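You operate a simulated robot arm through the tools that you are given. There is no shell and no other tool.

Carry out the task below with a simulated robot arm. There is one attempt and no reset: what you move stays moved.

## Task
Put things in order on the top of the taping bench. At the end: the yellow dust cap from the top of the taping bench stands where the white loop plug stood; the white bench filter stands where the yellow dust cap stood; the black lint brush stands where the white bench filter stood; the white loop plug from the top of the taping bench is on the green load board; whatever was shut is shut again. Leave all else as you found it, and nothing knocked over.

It is judged by the outcome, as a careful person would: the job done as asked, and still so three seconds after it is handed in. It fails if anything else is knocked over, pushed out of place, dropped, spilled or broken. A push-on lid holds only when it is set on centred and level and pressed home; a screw cap is set on level and turned clockwise until tight.

## Robot
A 6-joint arm with a two-finger gripper, fixed in place. Base frame: the origin is at the foot of the arm, x ahead of it, y to its left, z up; the work surface is at about z = 0. Readings come in mm, rad, newtons and seconds.
With the tool pointing down near the work surface it reaches from about 240 to 620 mm from the base axis. Its first joint turns from -1.152 to 1.152 rad. Payload 1.37 kg.
The TCP is the grasp point between the finger pads, 22 mm short of the fingertips. In the tool frame z runs along the fingers and y along their closing line. The gripper opens to 92 mm; its body begins 65 mm behind the TCP.
Orientation is told as [roll, pitch, yaw] about the base's x, y, z axes, in that order, counted from this pose: with the fingers straight down and closing along the base's y, the tool's x points along the base's -x, its y along +y and its z along -z.

## Interface
- The arm moves only by the tool servo_tool. Its arguments are lists of equal length, an entry for each row: "hand": the finger opening in mm, from 0 to 92; "delta_pos": the shift along the base's x, y, z in mm, a list of three; "angular": the turn, a rotation vector about the base's x, y, z in rad, a list of three. In form: {"hand": [hand, ...], "delta_pos": [[x, y, z], ...], "angular": [[wx, wy, wz], ...]}. A call has 1 to 20 rows; each row is the pose to reach, as a shift and turn from the pose commanded when the call began. A row lasts 0.2 s, in which the tool goes at most 50 mm and 0.15 rad; a call with a longer step from one row to the next is refused whole, and so is a gripper value outside its range. A pose out of reach is approached as far as the arm can. The call stops where the force on the tool passes 40 N (or 10 N more than at its start, if that is more) or the arm is blocked; 0.2 s more then pass. The fingers move at their own pace (about 59.9 mm/s each) and stop on an object; they squeeze with about 26 N. The grip force told is the motor's: it shows also when the fingers shut on nothing. Time passes only in rows, and 0.2 s behind the last, so rows that repeat a pose let the fingers close. The reply holds the time, the measured pose of the TCP, the force on the tool along the base axes, the opening and the grip force, in the units named above and with some noise, with the torque about the TCP (base axes, N m) and any sound that the robot's microphone picked up, and new pictures: "show" is both (left out), scene, wrist or none.
- Cameras (640 x 400 px; columns grow to the right, rows downward): "scene" is fixed at [41.7, -447.2, 570.5]; the picture's right is [0.65, -0.76, 0.00], its down [-0.54, -0.46, -0.71] and it looks along [0.54, 0.46, -0.70] (base axes); focal length 254 px, centre (320, 200). "wrist" rides on the gripper at [71, 19, -102] in the tool frame; the picture's right is [-0.26, 0.97, 0.00], its down [-0.75, -0.20, -0.62] and it looks along [-0.60, -0.16, 0.78] (tool axes); focal length 280 px, centre (320, 200). There is no depth. A picture from a camera that has moved, and an enlarged one, comes with that camera's place and axes in the base frame and with its lens.
- enlarge(camera, box): a new picture of the part [left, top, right, bottom] of that camera's present view, enlarged. It takes no simulated time.
- job_done(): hands the job in; it is judged then, once.

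Places have to be worked out from the pictures, the camera data and where the tool is seen. Open the gripper and draw the arm clear of the work before you hand the job in, unless the task says otherwise.

The tools are called by a JSON object that holds its "method" and its "body". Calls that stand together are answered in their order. servo_tool: Moves the arm, as the interface text tells. Its arguments: {"type":"object","properties":{"hand":{"type":"array","items":{"type":"number"}},"delta_pos":{"type":"array","items":{"type":"array","items":{"type":"number"}}},"angular":{"type":"array","items":{"type":"array","items":{"type":"number"}}},"show":{"type":"string","enum":["both","scene","wrist","none"]}},"required":["hand","delta_pos","angular"]} The other tools are called the same way: enlarge (camera, box) takes an enlarged picture of a part of a camera's view; job_done () hands the job in.

At the start:

```text
t: 0.0
ee_pos: [435.2, -170.1, 311.8]
tool_rot: [0.001, 0.001, 0.001]
wrist_force: [-1.1, 0.3, 0.0]
torque: [0.0, -0.03, 0.0]
finger_gap: 92.3
grip_force: 0.2
```

scene: 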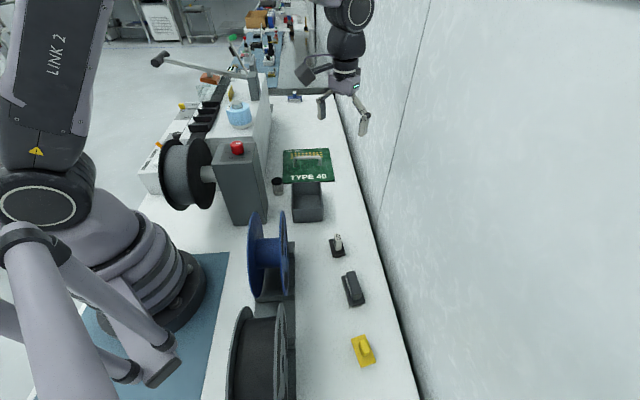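
wrist: 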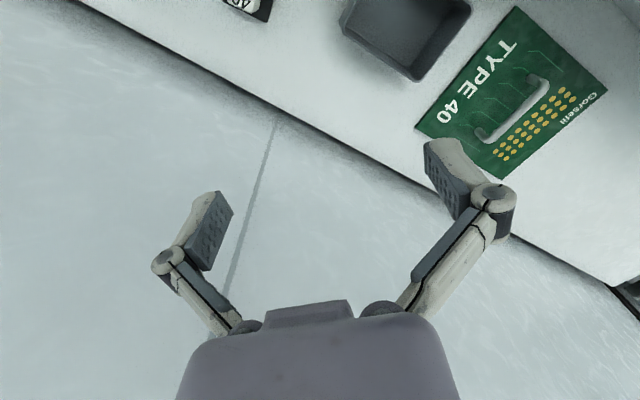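

I see a yellow item, a dark item and a small white/black item in a row along the bench edge, plus the green board. I'll take enlarged pictures to identify everything before I move.

{"method": "enlarge", "body": {"camera": "scene", "box": [300, 220, 420, 380]}}

{"method": "enlarge", "body": {"camera": "scene", "box": [240, 130, 380, 230]}}

{"method": "enlarge", "body": {"camera": "scene", "box": [140, 0, 340, 140]}}

{"method": "enlarge", "body": {"camera": "wrist", "box": [180, 0, 640, 200]}}

```text
2.50 times, centred on (360, 300) of scene
camera zoom: at [41.7, -447.2, 570.5], right [0.65, -0.76, 0.0], down [-0.54, -0.46, -0.71], along [0.54, 0.46, -0.7], focal length 635 px, centre (220, -50)
```

zoom: 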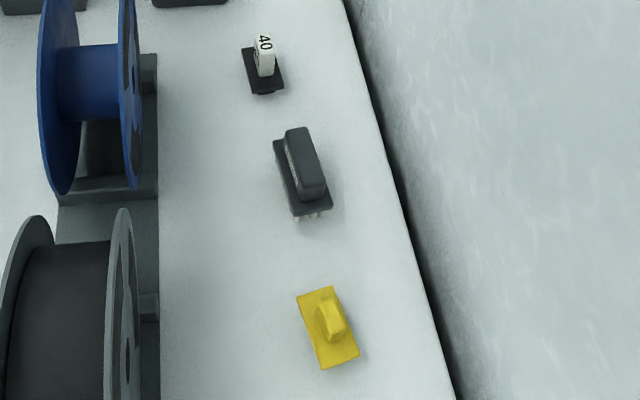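

```text
4.00 times, centred on (310, 180) of scene
camera zoom: at [41.7, -447.2, 570.5], right [0.65, -0.76, 0.0], down [-0.54, -0.46, -0.71], along [0.54, 0.46, -0.7], focal length 1016 px, centre (360, 280)
```

zoom: 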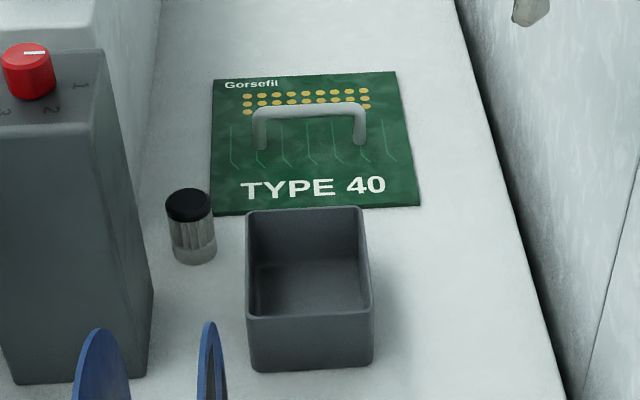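

```text
2.86 times, centred on (240, 70) of scene
camera zoom: at [41.7, -447.2, 570.5], right [0.65, -0.76, 0.0], down [-0.54, -0.46, -0.71], along [0.54, 0.46, -0.7], focal length 726 px, centre (549, 571)
```

zoom: 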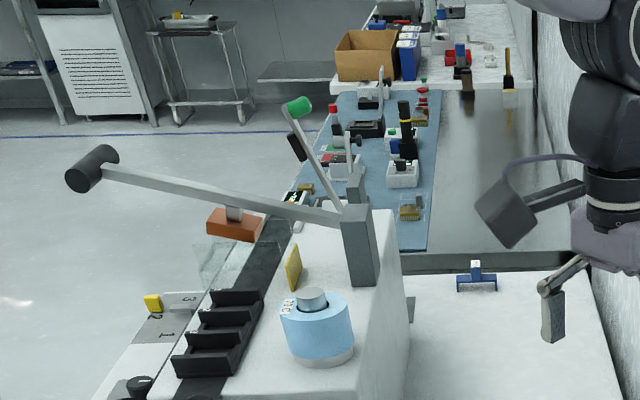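

```text
1.39 times, centred on (410, 100) of wrist
camera zoom: at [363.2, -150.3, 413.5], right [0.26, 0.97, 0.0], down [0.75, -0.2, 0.62], along [0.6, -0.16, -0.78], focal length 390 px, centre (195, 339)
```

zoom: 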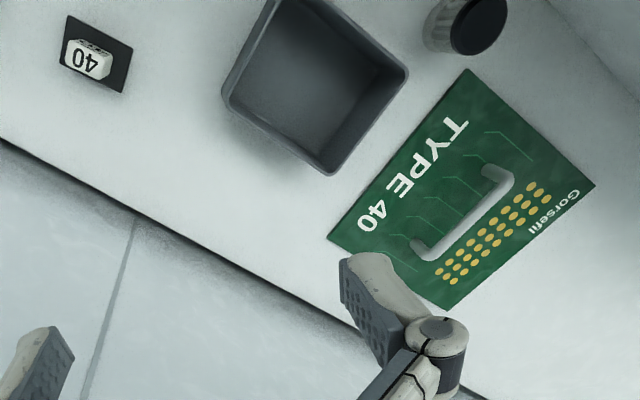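

The small items on the bench need closer study, and so does the area behind the machine. I'll enlarge several more parts of the scene.

{"method": "enlarge", "body": {"camera": "scene", "box": [130, 70, 290, 170]}}

{"method": "enlarge", "body": {"camera": "scene", "box": [240, 0, 320, 110]}}

{"method": "enlarge", "body": {"camera": "scene", "box": [315, 225, 395, 375]}}

{"method": "enlarge", "body": {"camera": "scene", "box": [140, 130, 300, 240]}}

{"method": "enlarge", "body": {"camera": "scene", "box": [130, 240, 310, 400]}}

```text
4.00 times, centred on (210, 120) of scene
camera zoom: at [41.7, -447.2, 570.5], right [0.65, -0.76, 0.0], down [-0.54, -0.46, -0.71], along [0.54, 0.46, -0.7], focal length 1016 px, centre (760, 520)
```

zoom: 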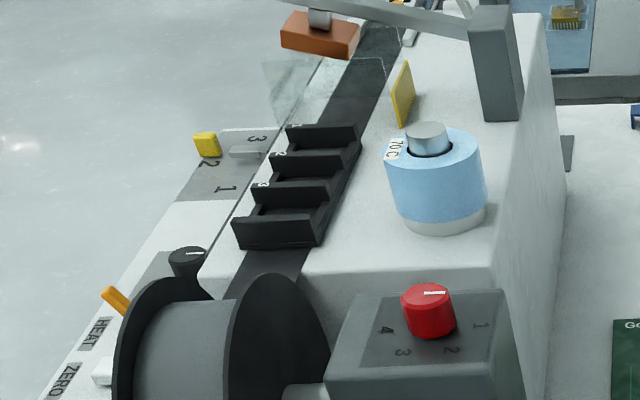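

```text
3.64 times, centred on (280, 55) of scene
camera zoom: at [41.7, -447.2, 570.5], right [0.65, -0.76, 0.0], down [-0.54, -0.46, -0.71], along [0.54, 0.46, -0.7], focal length 924 px, centre (466, 727)
```

zoom: 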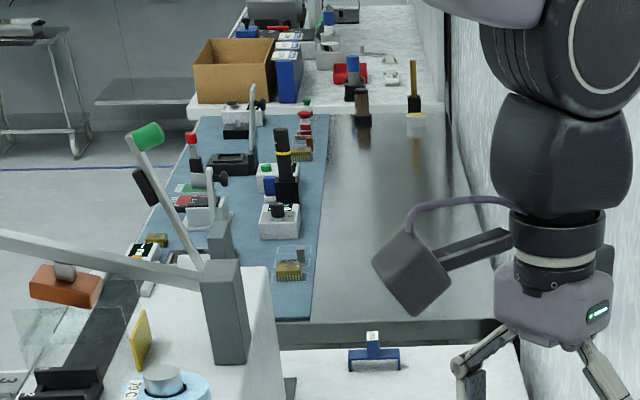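

```text
2.67 times, centred on (355, 300) of scene
camera zoom: at [41.7, -447.2, 570.5], right [0.65, -0.76, 0.0], down [-0.54, -0.46, -0.71], along [0.54, 0.46, -0.7], focal length 678 px, centre (227, -67)
```

zoom: 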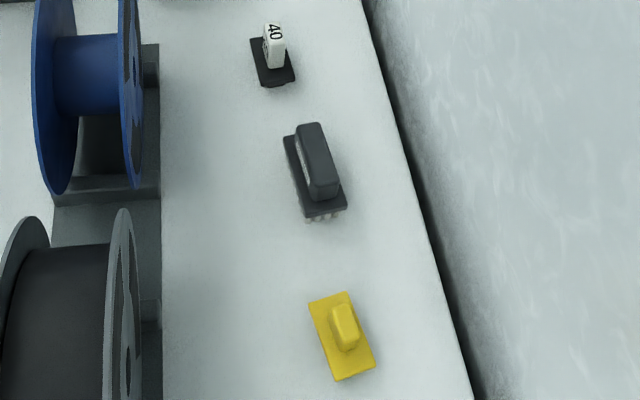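

```text
3.64 times, centred on (220, 185) of scene
camera zoom: at [41.7, -447.2, 570.5], right [0.65, -0.76, 0.0], down [-0.54, -0.46, -0.71], along [0.54, 0.46, -0.7], focal length 924 px, centre (684, 254)
```

zoom: 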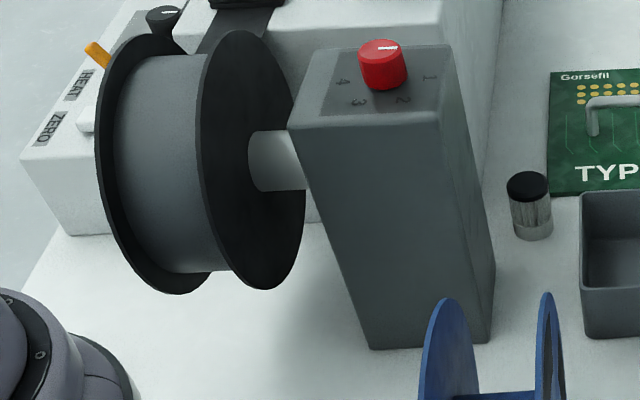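

```text
2.50 times, centred on (220, 320) of scene
camera zoom: at [41.7, -447.2, 570.5], right [0.65, -0.76, 0.0], down [-0.54, -0.46, -0.71], along [0.54, 0.46, -0.7], focal length 635 px, centre (570, -100)
```

zoom: 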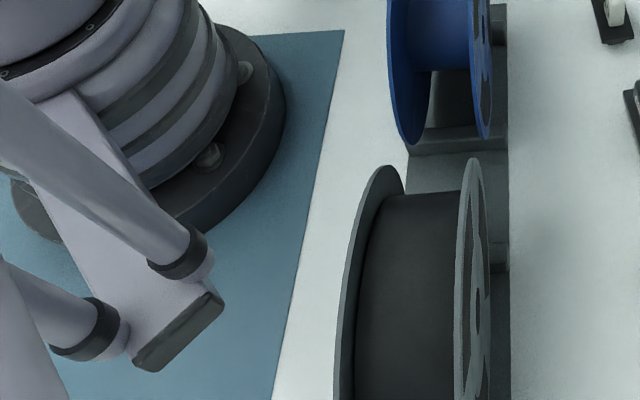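

The bench shows a white "40" plug near (370,-230), a dark brush near (300,-327) and a yellow cap near (208,-416). I can't yet see a fourth item, so I'll raise the arm and move it toward the middle to look around with the wrist camera.

{"method": "servo_tool", "body": {"hand": [92, 92, 92, 92, 92, 92], "delta_pos": [[0, 0, 45], [-15, 40, 80], [-30, 80, 90], [-45, 120, 90], [-60, 150, 90], [-70, 170, 90]], "angular": [[0, 0, 0], [0, 0, 0], [0, 0, 0], [0, 0, 0], [0, 0, 0], [0, 0, 0]]}}

```text
refused: row 2 steps farther than a row can; nothing moved
```

The second step was slightly too long, so I'll repeat the move with smaller steps.

{"method": "servo_tool", "body": {"hand": [92, 92, 92, 92, 92, 92], "delta_pos": [[0, 0, 45], [-12, 30, 75], [-25, 70, 90], [-40, 110, 90], [-55, 145, 90], [-70, 170, 90]], "angular": [[0, 0, 0], [0, 0, 0], [0, 0, 0], [0, 0, 0], [0, 0, 0], [0, 0, 0]]}}

```text
t: 1.4
ee_pos: [365.4, 1.5, 402.8]
tool_rot: [0.0, 0.001, 0.0]
wrist_force: [0.6, -0.7, 0.8]
torque: [-0.03, -0.01, -0.01]
finger_gap: 92.1
grip_force: 0.0
camera wrist: at [294.3, 21.2, 504.5], right [0.26, 0.96, 0.0], down [0.75, -0.2, 0.62], along [0.6, -0.16, -0.78], focal length 280 px, centre (320, 200)
```

scene: 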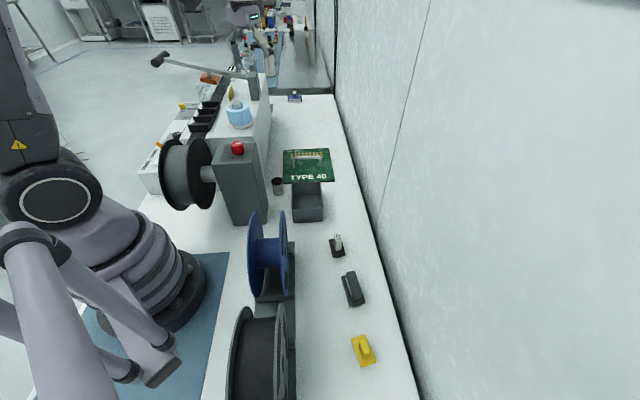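
wrist: 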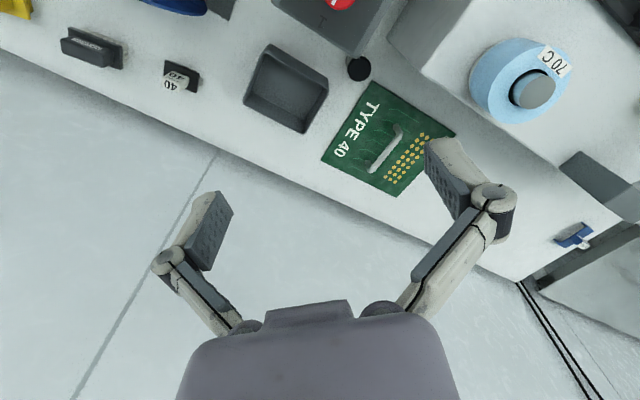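

The wrist view now shows the three bench items and the board. The dark item seems to have writing on it, so I'll zoom in.

{"method": "enlarge", "body": {"camera": "wrist", "box": [0, 0, 220, 110]}}

{"method": "enlarge", "body": {"camera": "wrist", "box": [220, 0, 640, 260]}}

{"method": "enlarge", "body": {"camera": "wrist", "box": [530, 200, 640, 270]}}

```text
2.91 times, centred on (110, 55) of wrist
camera zoom: at [294.3, 21.2, 504.5], right [0.26, 0.96, 0.0], down [0.75, -0.2, 0.62], along [0.6, -0.16, -0.78], focal length 816 px, centre (931, 622)
```

zoom: 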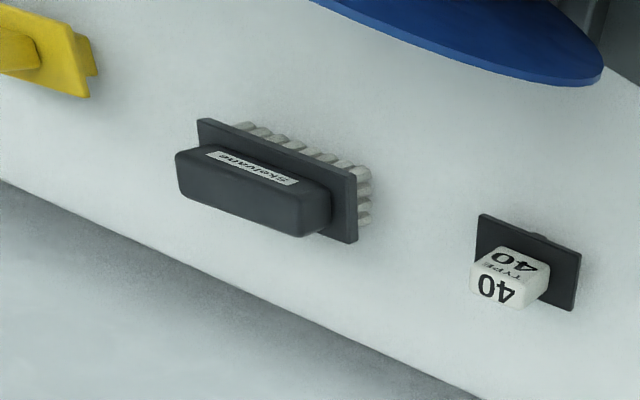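

```text
1.52 times, centred on (430, 130) of wrist
camera zoom: at [294.3, 21.2, 504.5], right [0.26, 0.96, 0.0], down [0.75, -0.2, 0.62], along [0.6, -0.16, -0.78], focal length 427 px, centre (152, 307)
```

zoom: 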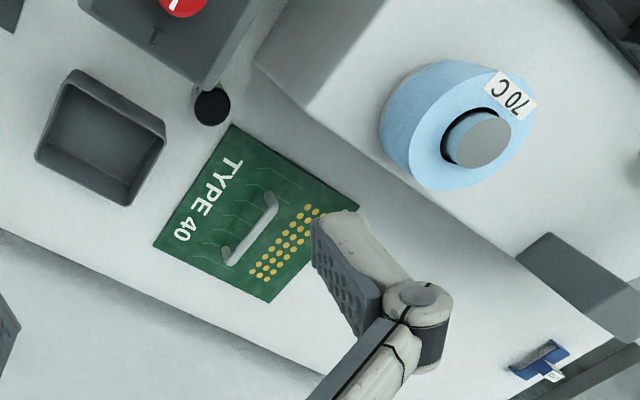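

```text
5.71 times, centred on (585, 235) of wrist
camera zoom: at [294.3, 21.2, 504.5], right [0.26, 0.96, 0.0], down [0.75, -0.2, 0.62], along [0.6, -0.16, -0.78], focal length 1602 px, centre (-1194, 0)
```

zoom: 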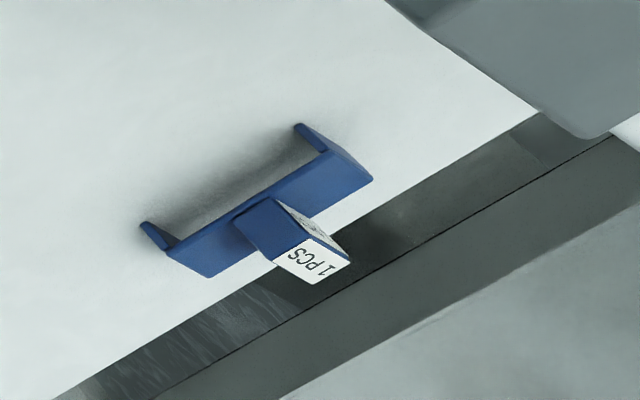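

The dark item has bristles, so it is the lint brush. The "TYPE 40" item has a white knob. I still need to find the other white item, so I'll turn the wrist to look left.

{"method": "servo_tool", "body": {"hand": [92, 92, 92, 92, 92, 92, 92, 92, 92, 92, 92], "delta_pos": [[-5, 0, 0], [-10, 0, 0], [-20, 0, 0], [-30, 0, 0], [-40, 0, 0], [-40, 0, 0], [-40, 0, 0], [-40, 0, 0], [-40, 0, 0], [-40, 0, 0], [-40, 0, 0]], "angular": [[0, 0, 0.145], [0, 0, 0.29], [0, 0, 0.435], [0, 0, 0.58], [0, 0, 0.725], [0, 0, 0.87], [0, 0, 1.015], [0, 0, 1.16], [0, 0, 1.305], [0, 0, 1.45], [0, 0, 1.57]]}}

```text
t: 3.8
ee_pos: [325.2, 0.4, 402.9]
tool_rot: [0.002, -0.001, 1.572]
wrist_force: [0.9, -0.2, -0.5]
torque: [0.03, 0.0, -0.01]
finger_gap: 92.0
grip_force: 0.1
camera wrist: at [305.6, -70.4, 503.7], right [-0.97, 0.26, 0.0], down [0.2, 0.75, 0.62], along [0.16, 0.6, -0.78], focal length 280 px, centre (320, 200)
```

scene: 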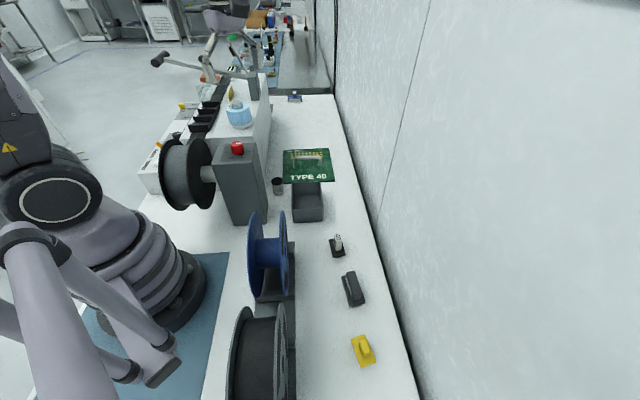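
wrist: 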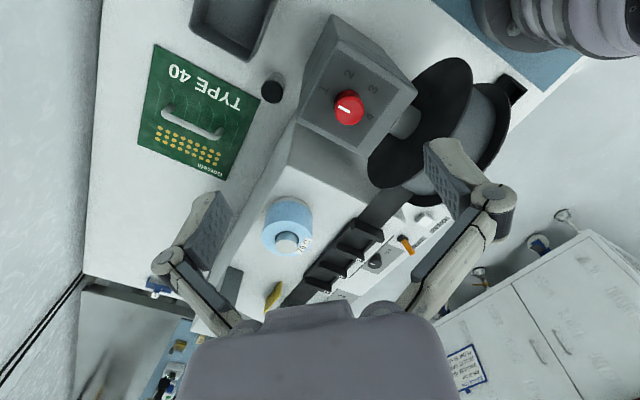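

The machine, board and reel are all in view, but I don't see another small white item. I'll zoom in on this view.

{"method": "enlarge", "body": {"camera": "wrist", "box": [230, 80, 530, 320]}}

{"method": "enlarge", "body": {"camera": "wrist", "box": [360, 0, 640, 170]}}

{"method": "enlarge", "body": {"camera": "wrist", "box": [60, 230, 300, 400]}}

```text
1.67 times, centred on (380, 200) of wrist
camera zoom: at [305.6, -70.4, 503.7], right [-0.97, 0.26, 0.0], down [0.2, 0.75, 0.62], along [0.16, 0.6, -0.78], focal length 467 px, centre (220, 200)
```

zoom: 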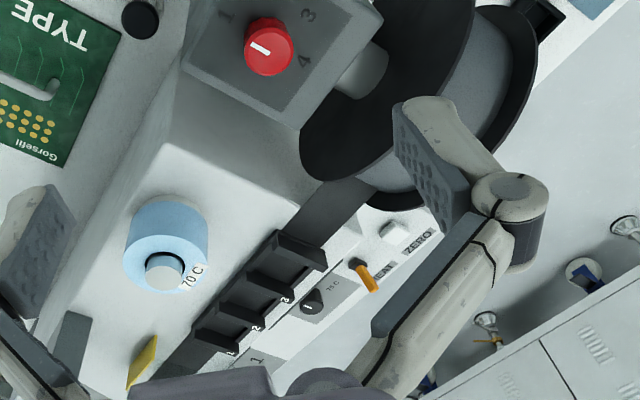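

```text
2.29 times, centred on (500, 85) of wrist
camera zoom: at [305.6, -70.4, 503.7], right [-0.97, 0.26, 0.0], down [0.2, 0.75, 0.62], along [0.16, 0.6, -0.78], focal length 641 px, centre (-91, 463)
```

zoom: 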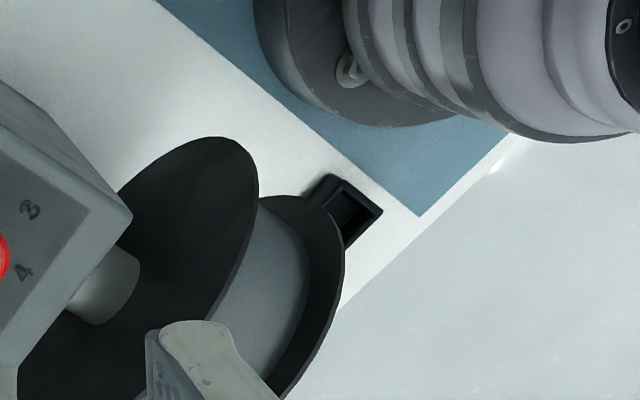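

```text
2.35 times, centred on (180, 315) of wrist
camera zoom: at [305.6, -70.4, 503.7], right [-0.97, 0.26, 0.0], down [0.2, 0.75, 0.62], along [0.16, 0.6, -0.78], focal length 660 px, centre (649, -71)
```

zoom: 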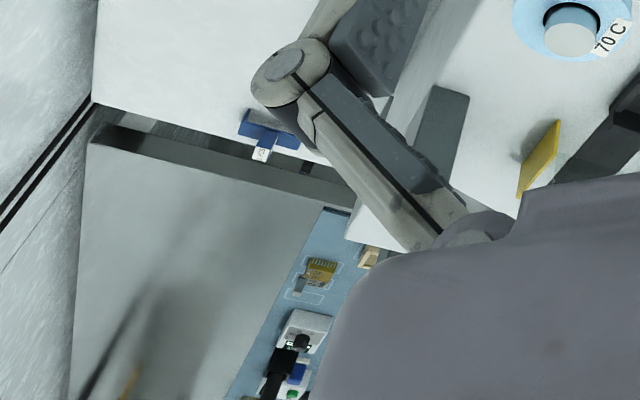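

No white filter here either. I'll turn the wrist the other way to look toward the right side, at the reels and the near end of the bench.

{"method": "servo_tool", "body": {"hand": [92, 92, 92, 92, 92, 92, 92, 92, 92, 92, 92, 92, 92, 92, 92, 92, 92, 92, 92], "delta_pos": [[0, 0, 0], [0, 0, 0], [0, 0, 0], [0, 0, 0], [0, 0, 0], [0, 0, 0], [0, 0, 0], [0, 0, 0], [0, 0, 0], [0, -10, 0], [0, -20, 0], [0, -30, 0], [0, -40, 0], [0, -50, 0], [0, -60, 0], [0, -70, 0], [0, -80, 0], [0, -90, 0], [0, -90, 0]], "angular": [[0, 0, -0.148], [0, 0, -0.296], [0, 0, -0.444], [0, 0, -0.592], [0, 0, -0.74], [0, 0, -0.888], [0, 0, -1.036], [0, 0, -1.184], [0, 0, -1.332], [0, 0, -1.48], [0, 0, -1.628], [0, 0, -1.776], [0, 0, -1.924], [0, 0, -2.072], [0, 0, -2.22], [0, 0, -2.368], [0, 0, -2.516], [0, 0, -2.664], [0, 0, -2.812]]}}

```text
t: 7.8
ee_pos: [324.8, -89.9, 403.0]
tool_rot: [0.001, -0.001, -1.246]
wrist_force: [-0.3, 0.1, -0.5]
torque: [0.01, -0.03, -0.02]
finger_gap: 92.2
grip_force: 0.0
camera wrist: at [319.9, -16.9, 504.0], right [1.0, 0.06, 0.0], down [0.05, -0.78, 0.62], along [0.04, -0.62, -0.78], focal length 280 px, centre (320, 200)
```

scene: 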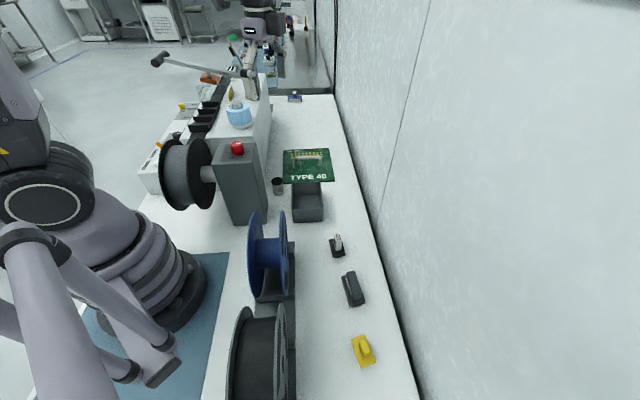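
wrist: 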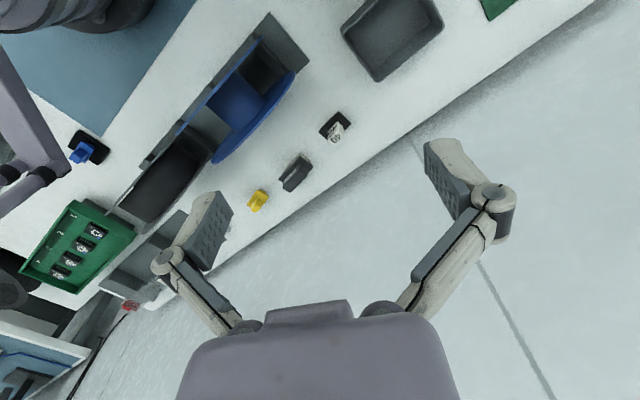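

There is more to the right: a green tray with four numbered pieces and a blue-knobbed plug. I'll zoom in on these.

{"method": "enlarge", "body": {"camera": "wrist", "box": [0, 180, 160, 300]}}

{"method": "enlarge", "body": {"camera": "wrist", "box": [0, 80, 180, 200]}}

{"method": "enlarge", "body": {"camera": "wrist", "box": [200, 90, 400, 230]}}

{"method": "enlarge", "body": {"camera": "wrist", "box": [0, 260, 200, 400]}}

```text
3.33 times, centred on (80, 240) of wrist
camera zoom: at [319.9, -16.9, 504.0], right [1.0, 0.06, 0.0], down [0.05, -0.78, 0.62], along [0.04, -0.62, -0.78], focal length 935 px, centre (1120, 67)
```

zoom: 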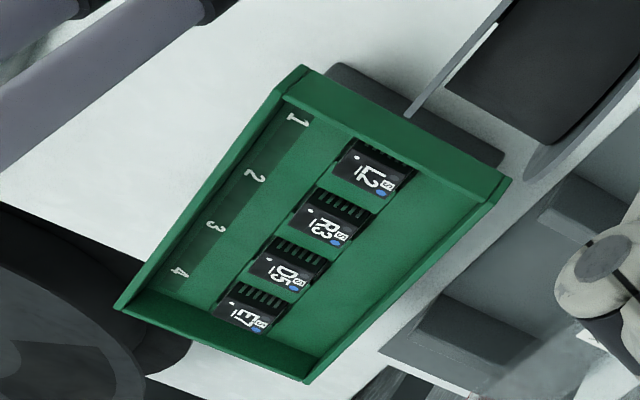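

```text
3.33 times, centred on (90, 140) of wrist
camera zoom: at [319.9, -16.9, 504.0], right [1.0, 0.06, 0.0], down [0.05, -0.78, 0.62], along [0.04, -0.62, -0.78], focal length 935 px, centre (1087, 400)
```

zoom: 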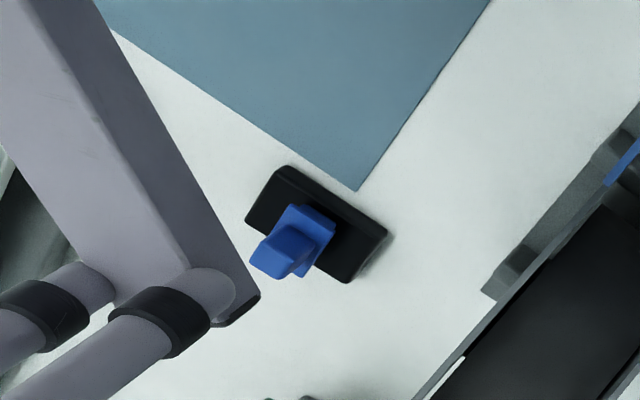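

```text
2.86 times, centred on (300, 160) of wrist
camera zoom: at [319.9, -16.9, 504.0], right [1.0, 0.06, 0.0], down [0.05, -0.78, 0.62], along [0.04, -0.62, -0.78], focal length 801 px, centre (377, 314)
```

zoom: 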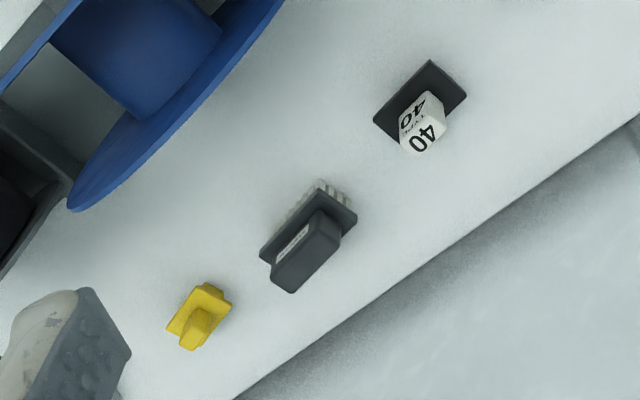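

```text
2.86 times, centred on (100, 330) of wrist
camera zoom: at [319.9, -16.9, 504.0], right [1.0, 0.06, 0.0], down [0.05, -0.78, 0.62], along [0.04, -0.62, -0.78], focal length 801 px, centre (949, -171)
```

zoom: 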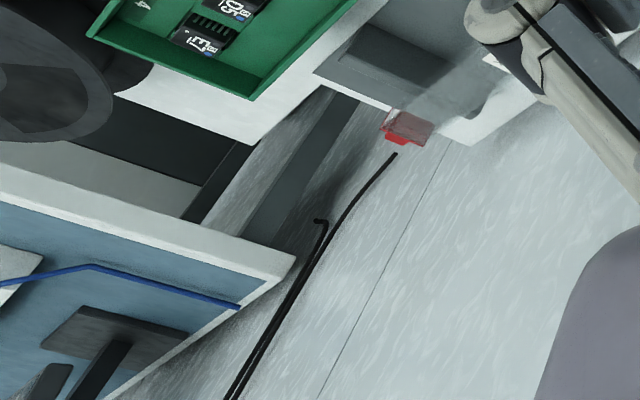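

Only one small white item has shown up so far. I'll move further right to look at the near end of the bench and behind the reels.

{"method": "servo_tool", "body": {"hand": [92, 92, 92, 92, 92], "delta_pos": [[-15, -35, 0], [-30, -70, 0], [-50, -105, 0], [-65, -140, 0], [-80, -170, 0]], "angular": [[0, 0, 0], [0, 0, 0], [0, 0, 0], [0, 0, 0], [0, 0, 0]]}}

```text
t: 9.0
ee_pos: [243.8, -260.7, 401.1]
tool_rot: [0.0, 0.001, -1.242]
wrist_force: [0.4, -0.9, -0.3]
torque: [0.03, -0.05, -0.04]
finger_gap: 91.9
grip_force: 0.2
camera wrist: at [239.1, -187.5, 502.7], right [1.0, 0.06, 0.0], down [0.05, -0.78, 0.63], along [0.04, -0.62, -0.78], focal length 280 px, centre (320, 200)
```

scene: 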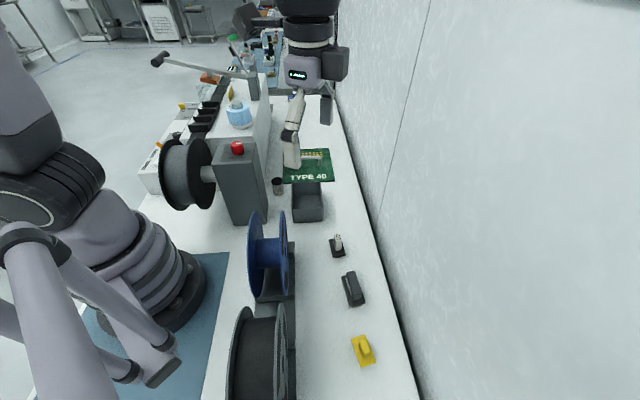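
wrist: 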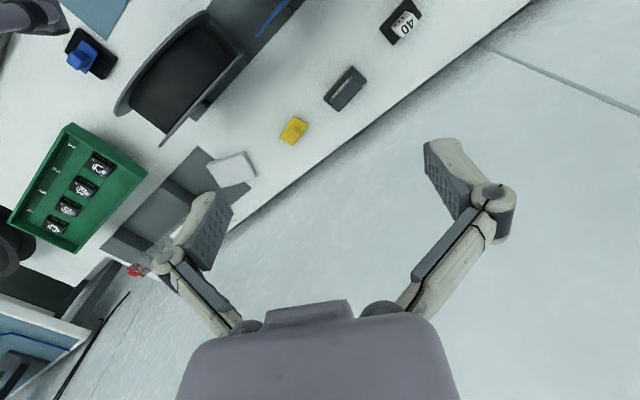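

A new white shape has appeared beyond the yellow cap, next to a dark device. I'll zoom in on it.

{"method": "enlarge", "body": {"camera": "wrist", "box": [90, 110, 310, 280]}}

{"method": "enlarge", "body": {"camera": "wrist", "box": [260, 0, 460, 160]}}

{"method": "enlarge", "body": {"camera": "wrist", "box": [180, 120, 280, 200]}}

```text
2.35 times, centred on (200, 195) of wrist
camera zoom: at [239.1, -187.5, 502.7], right [1.0, 0.06, 0.0], down [0.05, -0.78, 0.63], along [0.04, -0.62, -0.78], focal length 660 px, centre (602, 212)
```

zoom: 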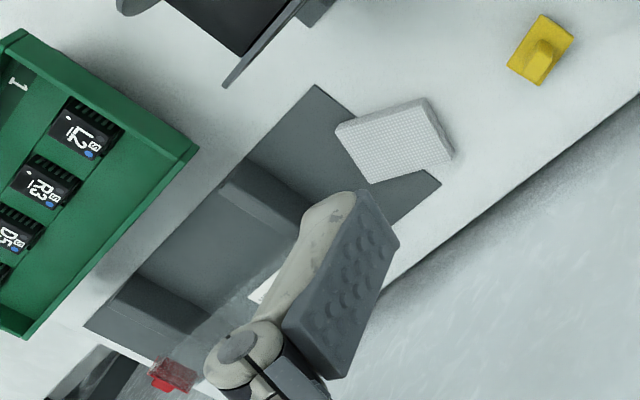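

```text
2.50 times, centred on (360, 80) of wrist
camera zoom: at [239.1, -187.5, 502.7], right [1.0, 0.06, 0.0], down [0.05, -0.78, 0.63], along [0.04, -0.62, -0.78], focal length 701 px, centre (220, 500)
```

zoom: 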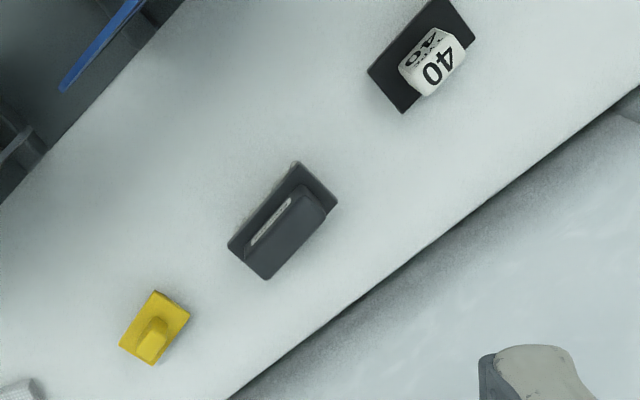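

```text
5.00 times, centred on (230, 160) of wrist
camera zoom: at [239.1, -187.5, 502.7], right [1.0, 0.06, 0.0], down [0.05, -0.78, 0.63], along [0.04, -0.62, -0.78], focal length 1402 px, centre (770, 400)
```

zoom: 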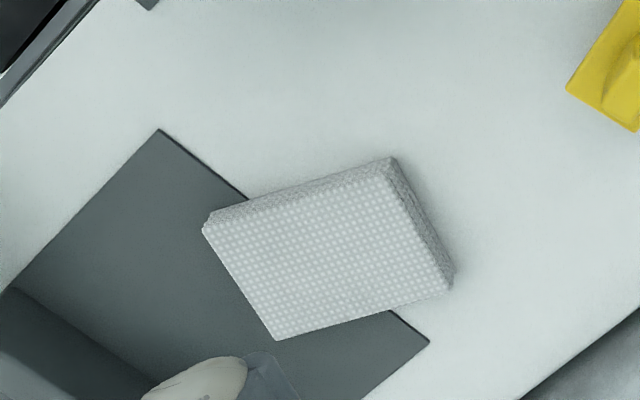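

The white meshed slab beyond the yellow cap looks like the bench filter, and the "40" piece would be the loop plug. The filter is near the limit of my first joint, so I'll look at it from closer.

{"method": "servo_tool", "body": {"hand": [92, 92, 92, 92, 92], "delta_pos": [[-10, -25, -10], [-20, -50, -20], [-30, -75, -30], [-40, -95, -40], [-45, -110, -50]], "angular": [[0, 0, -0.1], [0, 0, -0.2], [0, 0, -0.3], [0, 0, -0.4], [0, 0, -0.5]]}}

```text
t: 10.2
ee_pos: [199.5, -370.6, 351.4]
tool_rot: [0.0, 0.0, -1.744]
wrist_force: [-0.7, 0.6, 0.5]
torque: [-0.03, 0.03, 0.02]
finger_gap: 92.2
grip_force: 0.0
camera wrist: at [230.6, -303.4, 453.3], right [0.91, -0.42, 0.0], down [-0.33, -0.71, 0.63], along [-0.27, -0.57, -0.78], focal length 280 px, centre (320, 200)
```

scene: 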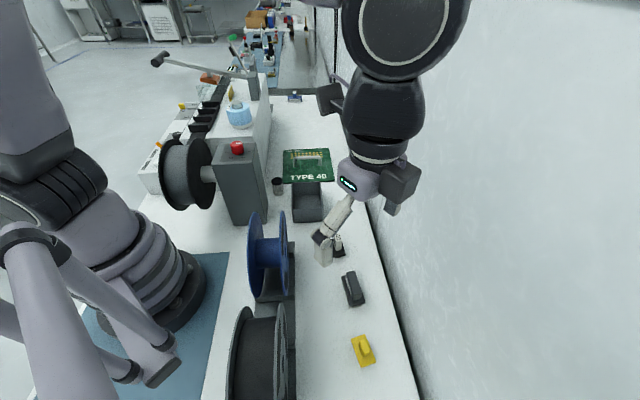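
wrist: 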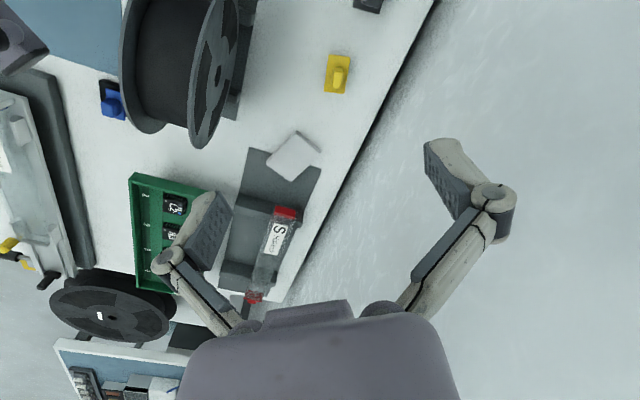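

{"method": "enlarge", "body": {"camera": "wrist", "box": [200, 110, 360, 310]}}

{"method": "enlarge", "body": {"camera": "wrist", "box": [240, 120, 340, 200]}}

{"method": "enlarge", "body": {"camera": "wrist", "box": [0, 20, 260, 200]}}

```text
2.00 times, centred on (280, 210) of wrist
camera zoom: at [230.6, -303.4, 453.3], right [0.91, -0.42, 0.0], down [-0.33, -0.71, 0.63], along [-0.27, -0.57, -0.78], focal length 561 px, centre (400, 180)
```

zoom: 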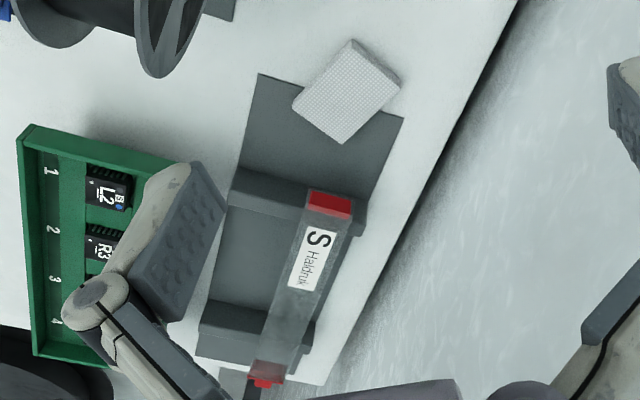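

```text
5.00 times, centred on (290, 160) of wrist
camera zoom: at [230.6, -303.4, 453.3], right [0.91, -0.42, 0.0], down [-0.33, -0.71, 0.63], along [-0.27, -0.57, -0.78], focal length 1402 px, centre (470, 400)
```

zoom: 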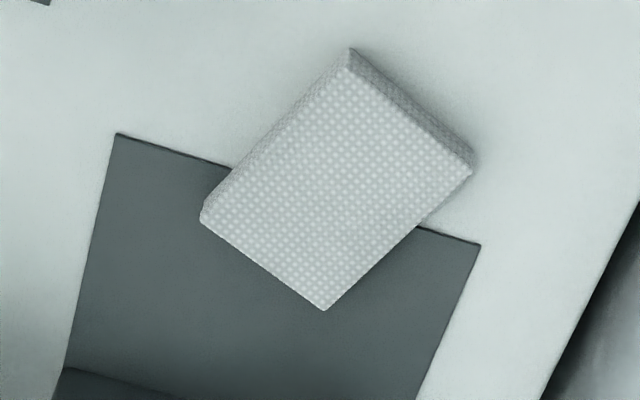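

```text
2.22 times, centred on (130, 110) of wrist
camera zoom: at [230.6, -303.4, 453.3], right [0.91, -0.42, 0.0], down [-0.33, -0.71, 0.63], along [-0.27, -0.57, -0.78], focal length 623 px, centre (742, 400)
```

zoom: 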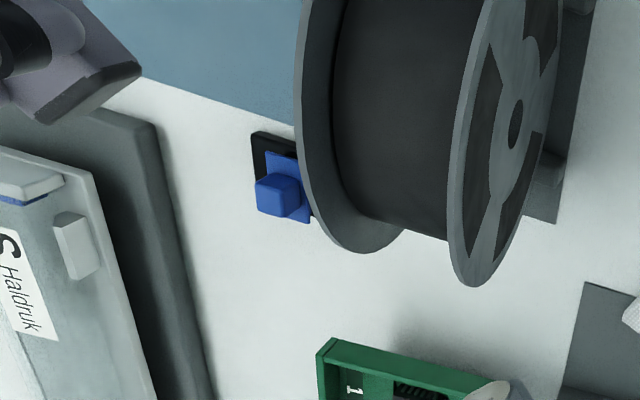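

The meshed white slab lies partly over a dark plate near (80,-512). Before I settle on which item is which, I'll check the rest of the surroundings at high zoom for other candidates.

{"method": "enlarge", "body": {"camera": "scene", "box": [255, 20, 315, 60]}}

{"method": "enlarge", "body": {"camera": "scene", "box": [240, 45, 300, 85]}}

{"method": "enlarge", "body": {"camera": "scene", "box": [325, 225, 375, 260]}}

{"method": "enlarge", "body": {"camera": "scene", "box": [335, 325, 385, 375]}}

{"method": "enlarge", "body": {"camera": "scene", "box": [140, 90, 240, 160]}}

```text
10.00 times, centred on (285, 40) of scene
camera zoom: at [41.7, -447.2, 570.5], right [0.65, -0.76, 0.0], down [-0.54, -0.46, -0.71], along [0.54, 0.46, -0.7], focal length 2541 px, centre (670, 1800)
```

zoom: 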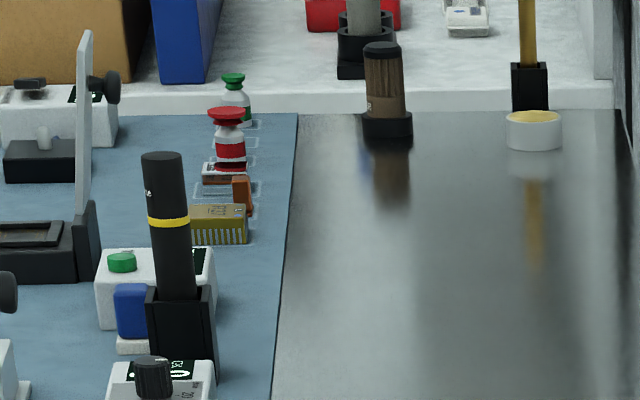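

```text
10.00 times, centred on (270, 65) of scene
camera zoom: at [41.7, -447.2, 570.5], right [0.65, -0.76, 0.0], down [-0.54, -0.46, -0.71], along [0.54, 0.46, -0.7], focal length 2541 px, centre (820, 1550)
```

zoom: 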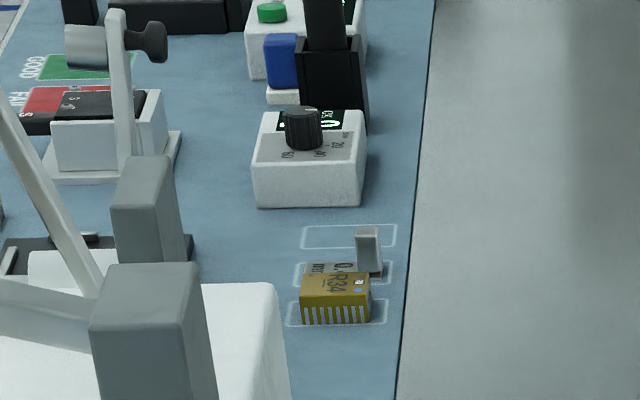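

```text
11.43 times, centred on (350, 242) of scene
camera zoom: at [41.7, -447.2, 570.5], right [0.65, -0.76, 0.0], down [-0.54, -0.46, -0.71], along [0.54, 0.46, -0.7], focal length 2904 px, centre (-23, -286)
```

zoom: 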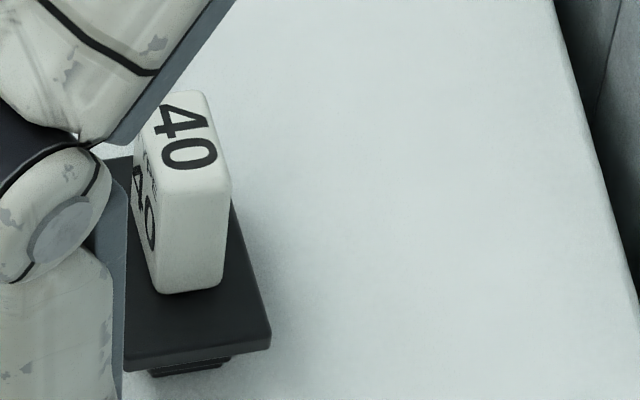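

```text
8.00 times, centred on (360, 350) of scene
camera zoom: at [41.7, -447.2, 570.5], right [0.65, -0.76, 0.0], down [-0.54, -0.46, -0.71], along [0.54, 0.46, -0.7], focal length 2033 px, centre (0, -1000)
```

zoom: 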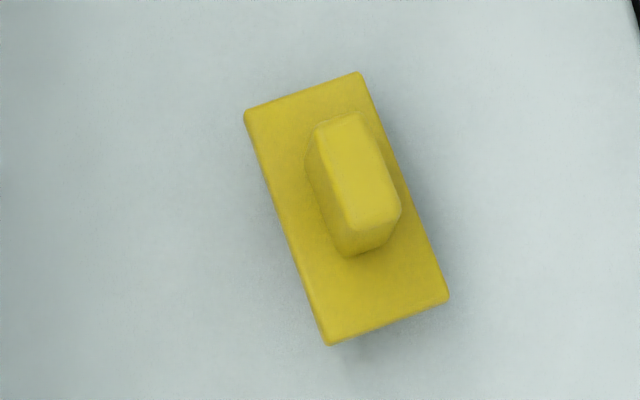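

```text
5.71 times, centred on (190, 125) of scene
camera zoom: at [41.7, -447.2, 570.5], right [0.65, -0.76, 0.0], down [-0.54, -0.46, -0.71], along [0.54, 0.46, -0.7], focal length 1452 px, centre (1063, 629)
```

zoom: 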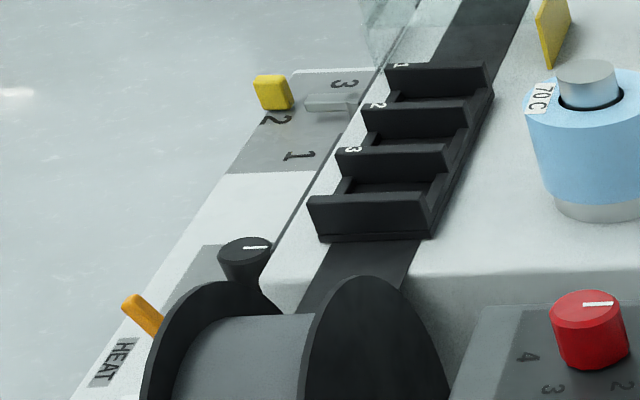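

I want to check the left side of the machine too, so that no item is missed. I'll swing high over the bench to the left and look there.

{"method": "servo_tool", "body": {"hand": [92, 92, 92, 92, 92, 92, 92, 92, 92, 92, 92, 92, 92, 92, 92, 92, 92, 92, 92], "delta_pos": [[16, 34, 14], [32, 68, 28], [48, 102, 42], [64, 136, 56], [80, 170, 69], [90, 210, 69], [100, 250, 69], [110, 290, 69], [120, 330, 69], [130, 370, 69], [118, 408, 69], [107, 447, 69], [95, 485, 69], [83, 523, 69], [72, 562, 69], [60, 600, 69], [60, 600, 69], [60, 600, 69], [60, 600, 69]], "angular": [[0, 0, 0.144], [0, 0, 0.288], [0, 0, 0.432], [0, 0, 0.576], [0, 0, 0.72], [0, 0, 0.864], [0, 0, 1.008], [0, 0, 1.152], [0, 0, 1.296], [0, 0, 1.44], [0, 0, 1.584], [0, 0, 1.728], [0, 0, 1.872], [0, 0, 2.016], [0, 0, 2.16], [0, 0, 2.304], [0, 0, 2.448], [0, 0, 2.592], [0, 0, 2.736]]}}

```text
t: 14.2
ee_pos: [260.0, 231.0, 420.5]
tool_rot: [0.0, 0.001, 0.997]
wrist_force: [0.3, 0.4, -0.7]
torque: [-0.03, -0.02, -0.01]
finger_gap: 91.7
grip_force: 0.0
camera wrist: at [204.6, 181.7, 522.6], right [-0.67, 0.74, 0.0], down [0.58, 0.52, 0.62], along [0.47, 0.42, -0.78], focal length 280 px, centre (320, 200)
```

scene: 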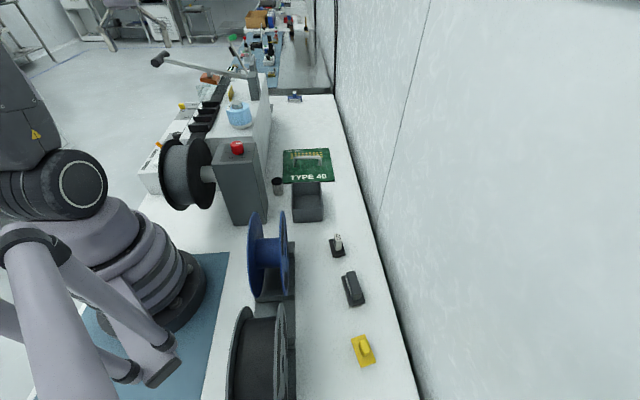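
wrist: 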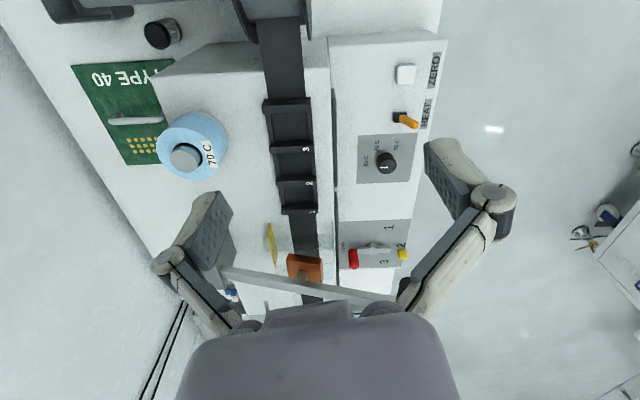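

The left side shows only machine controls and no loose items. I'll check the jar and the bin more closely from here.

{"method": "enlarge", "body": {"camera": "wrist", "box": [0, 0, 260, 180]}}

{"method": "enlarge", "body": {"camera": "wrist", "box": [240, 0, 460, 310]}}

{"method": "enlarge", "body": {"camera": "scene", "box": [265, 140, 340, 225]}}

{"method": "enlarge", "body": {"camera": "scene", "box": [325, 225, 375, 260]}}

{"method": "enlarge", "body": {"camera": "scene", "box": [335, 260, 375, 315]}}

```text
2.22 times, centred on (130, 90) of wrist
camera zoom: at [204.6, 181.7, 522.6], right [-0.67, 0.74, 0.0], down [0.58, 0.52, 0.62], along [0.47, 0.42, -0.78], focal length 623 px, centre (742, 444)
```

zoom: 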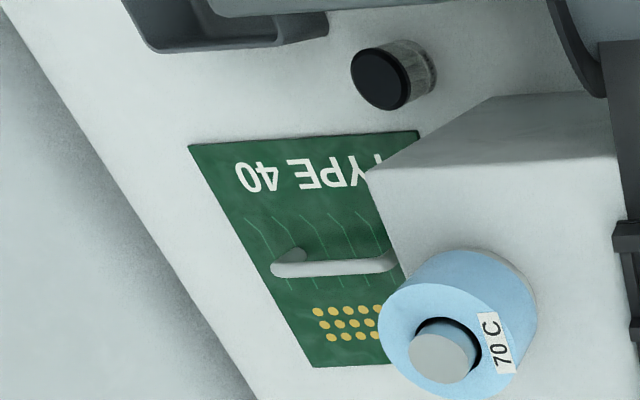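

```text
1.29 times, centred on (350, 155) of wrist
camera zoom: at [204.6, 181.7, 522.6], right [-0.67, 0.74, 0.0], down [0.58, 0.52, 0.62], along [0.47, 0.42, -0.78], focal length 362 px, centre (281, 258)
```

zoom: 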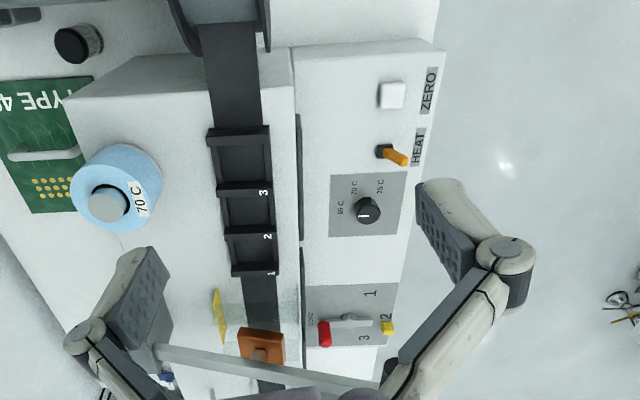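

```text
4.71 times, centred on (302, 182) of scene
camera zoom: at [41.7, -447.2, 570.5], right [0.65, -0.76, 0.0], down [-0.54, -0.46, -0.71], along [0.54, 0.46, -0.7], focal length 1196 px, centre (402, 282)
```

zoom: 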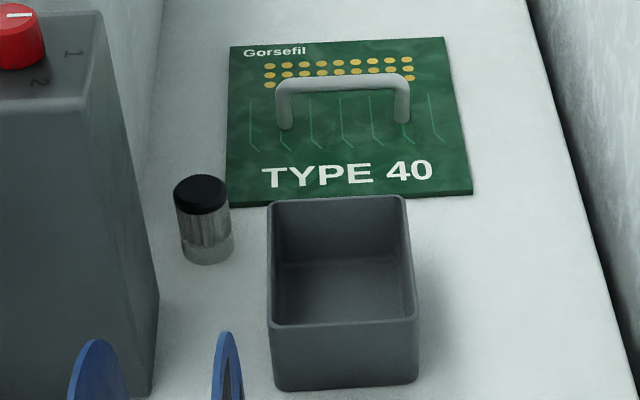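

```text
11.43 times, centred on (350, 242) of scene
camera zoom: at [41.7, -447.2, 570.5], right [0.65, -0.76, 0.0], down [-0.54, -0.46, -0.71], along [0.54, 0.46, -0.7], focal length 2904 px, centre (-23, -286)
```

zoom: 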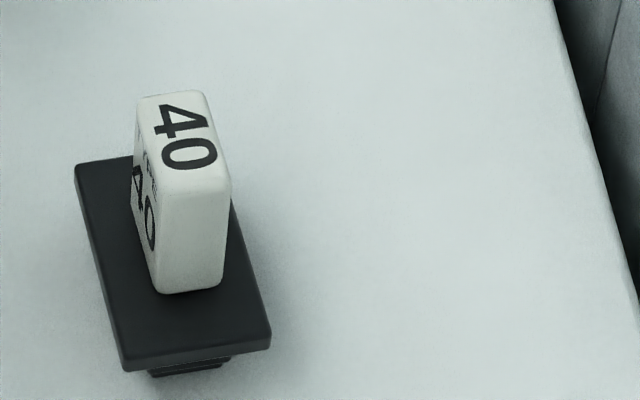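

```text
7.27 times, centred on (355, 288) of scene
camera zoom: at [41.7, -447.2, 570.5], right [0.65, -0.76, 0.0], down [-0.54, -0.46, -0.71], along [0.54, 0.46, -0.7], focal length 1848 px, centre (66, -436)
```

zoom: 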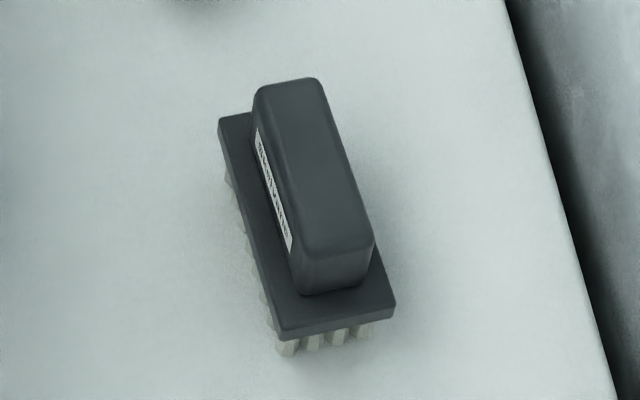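

Nothing more on the left. So the row on the bench is loop plug ("40"), lint brush, dust cap, and the meshed white filter at the far right. I'll swing back to the right and see how far toward the filter the arm can reach.

{"method": "servo_tool", "body": {"hand": [92, 92, 92, 92, 92, 92, 92, 92, 92, 92, 92, 92, 92, 92, 92, 92, 92, 92, 92], "delta_pos": [[12, -38, 0], [23, -77, 0], [35, -115, 0], [47, -153, 0], [58, -192, 0], [70, -230, 0], [60, -270, 0], [50, -310, 0], [40, -350, 0], [30, -390, 0], [20, -430, 0], [4, -464, 0], [-12, -498, 0], [-28, -532, 0], [-44, -566, 0], [-60, -600, 0], [-60, -600, 0], [-60, -600, 0], [-60, -600, 0]], "angular": [[0, 0, -0.144], [0, 0, -0.288], [0, 0, -0.432], [0, 0, -0.576], [0, 0, -0.72], [0, 0, -0.864], [0, 0, -1.008], [0, 0, -1.152], [0, 0, -1.296], [0, 0, -1.44], [0, 0, -1.584], [0, 0, -1.728], [0, 0, -1.872], [0, 0, -2.016], [0, 0, -2.16], [0, 0, -2.304], [0, 0, -2.448], [0, 0, -2.592], [0, 0, -2.736]], "show": "none"}}

```text
t: 18.2
ee_pos: [201.1, -369.7, 420.7]
tool_rot: [0.0, 0.001, -1.744]
wrist_force: [0.9, -0.2, -0.1]
torque: [0.03, -0.03, 0.01]
finger_gap: 92.0
grip_force: 0.1
```

Back at about (201,-370,421). I'll now step toward the filter at a safe height and check whether the readings follow past the joint limit.

{"method": "servo_tool", "body": {"hand": [92, 92, 92, 92], "delta_pos": [[-10, -20, -20], [-20, -40, -40], [-35, -55, -50], [-50, -70, -50]], "angular": [[0, 0, 0], [0, 0, 0], [0, 0, 0], [0, 0, 0]]}}

```text
t: 19.2
ee_pos: [202.3, -407.9, 373.6]
tool_rot: [-0.002, -0.002, -1.741]
wrist_force: [-1.1, -0.4, 0.6]
torque: [0.02, 0.0, -0.01]
finger_gap: 91.9
grip_force: 0.0
out of reach, approached as far as the arm can: row 1, 2, 3, 4
camera wrist: at [232.8, -341.3, 475.6], right [0.91, -0.42, 0.0], down [-0.33, -0.71, 0.63], along [-0.27, -0.57, -0.78], focal length 280 px, centre (320, 200)
```

scene: 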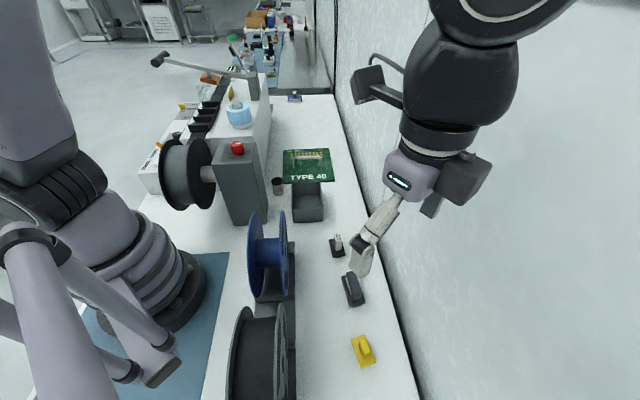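
wrist: 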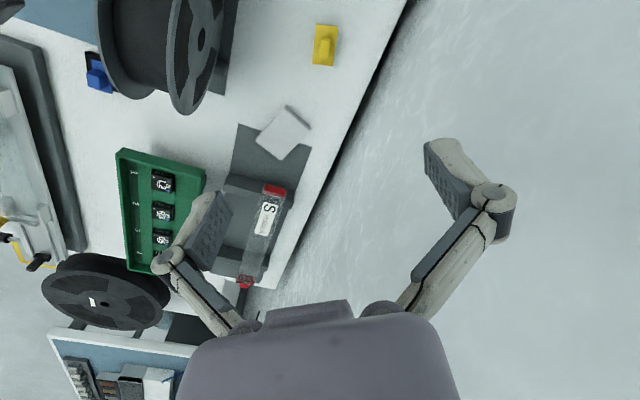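

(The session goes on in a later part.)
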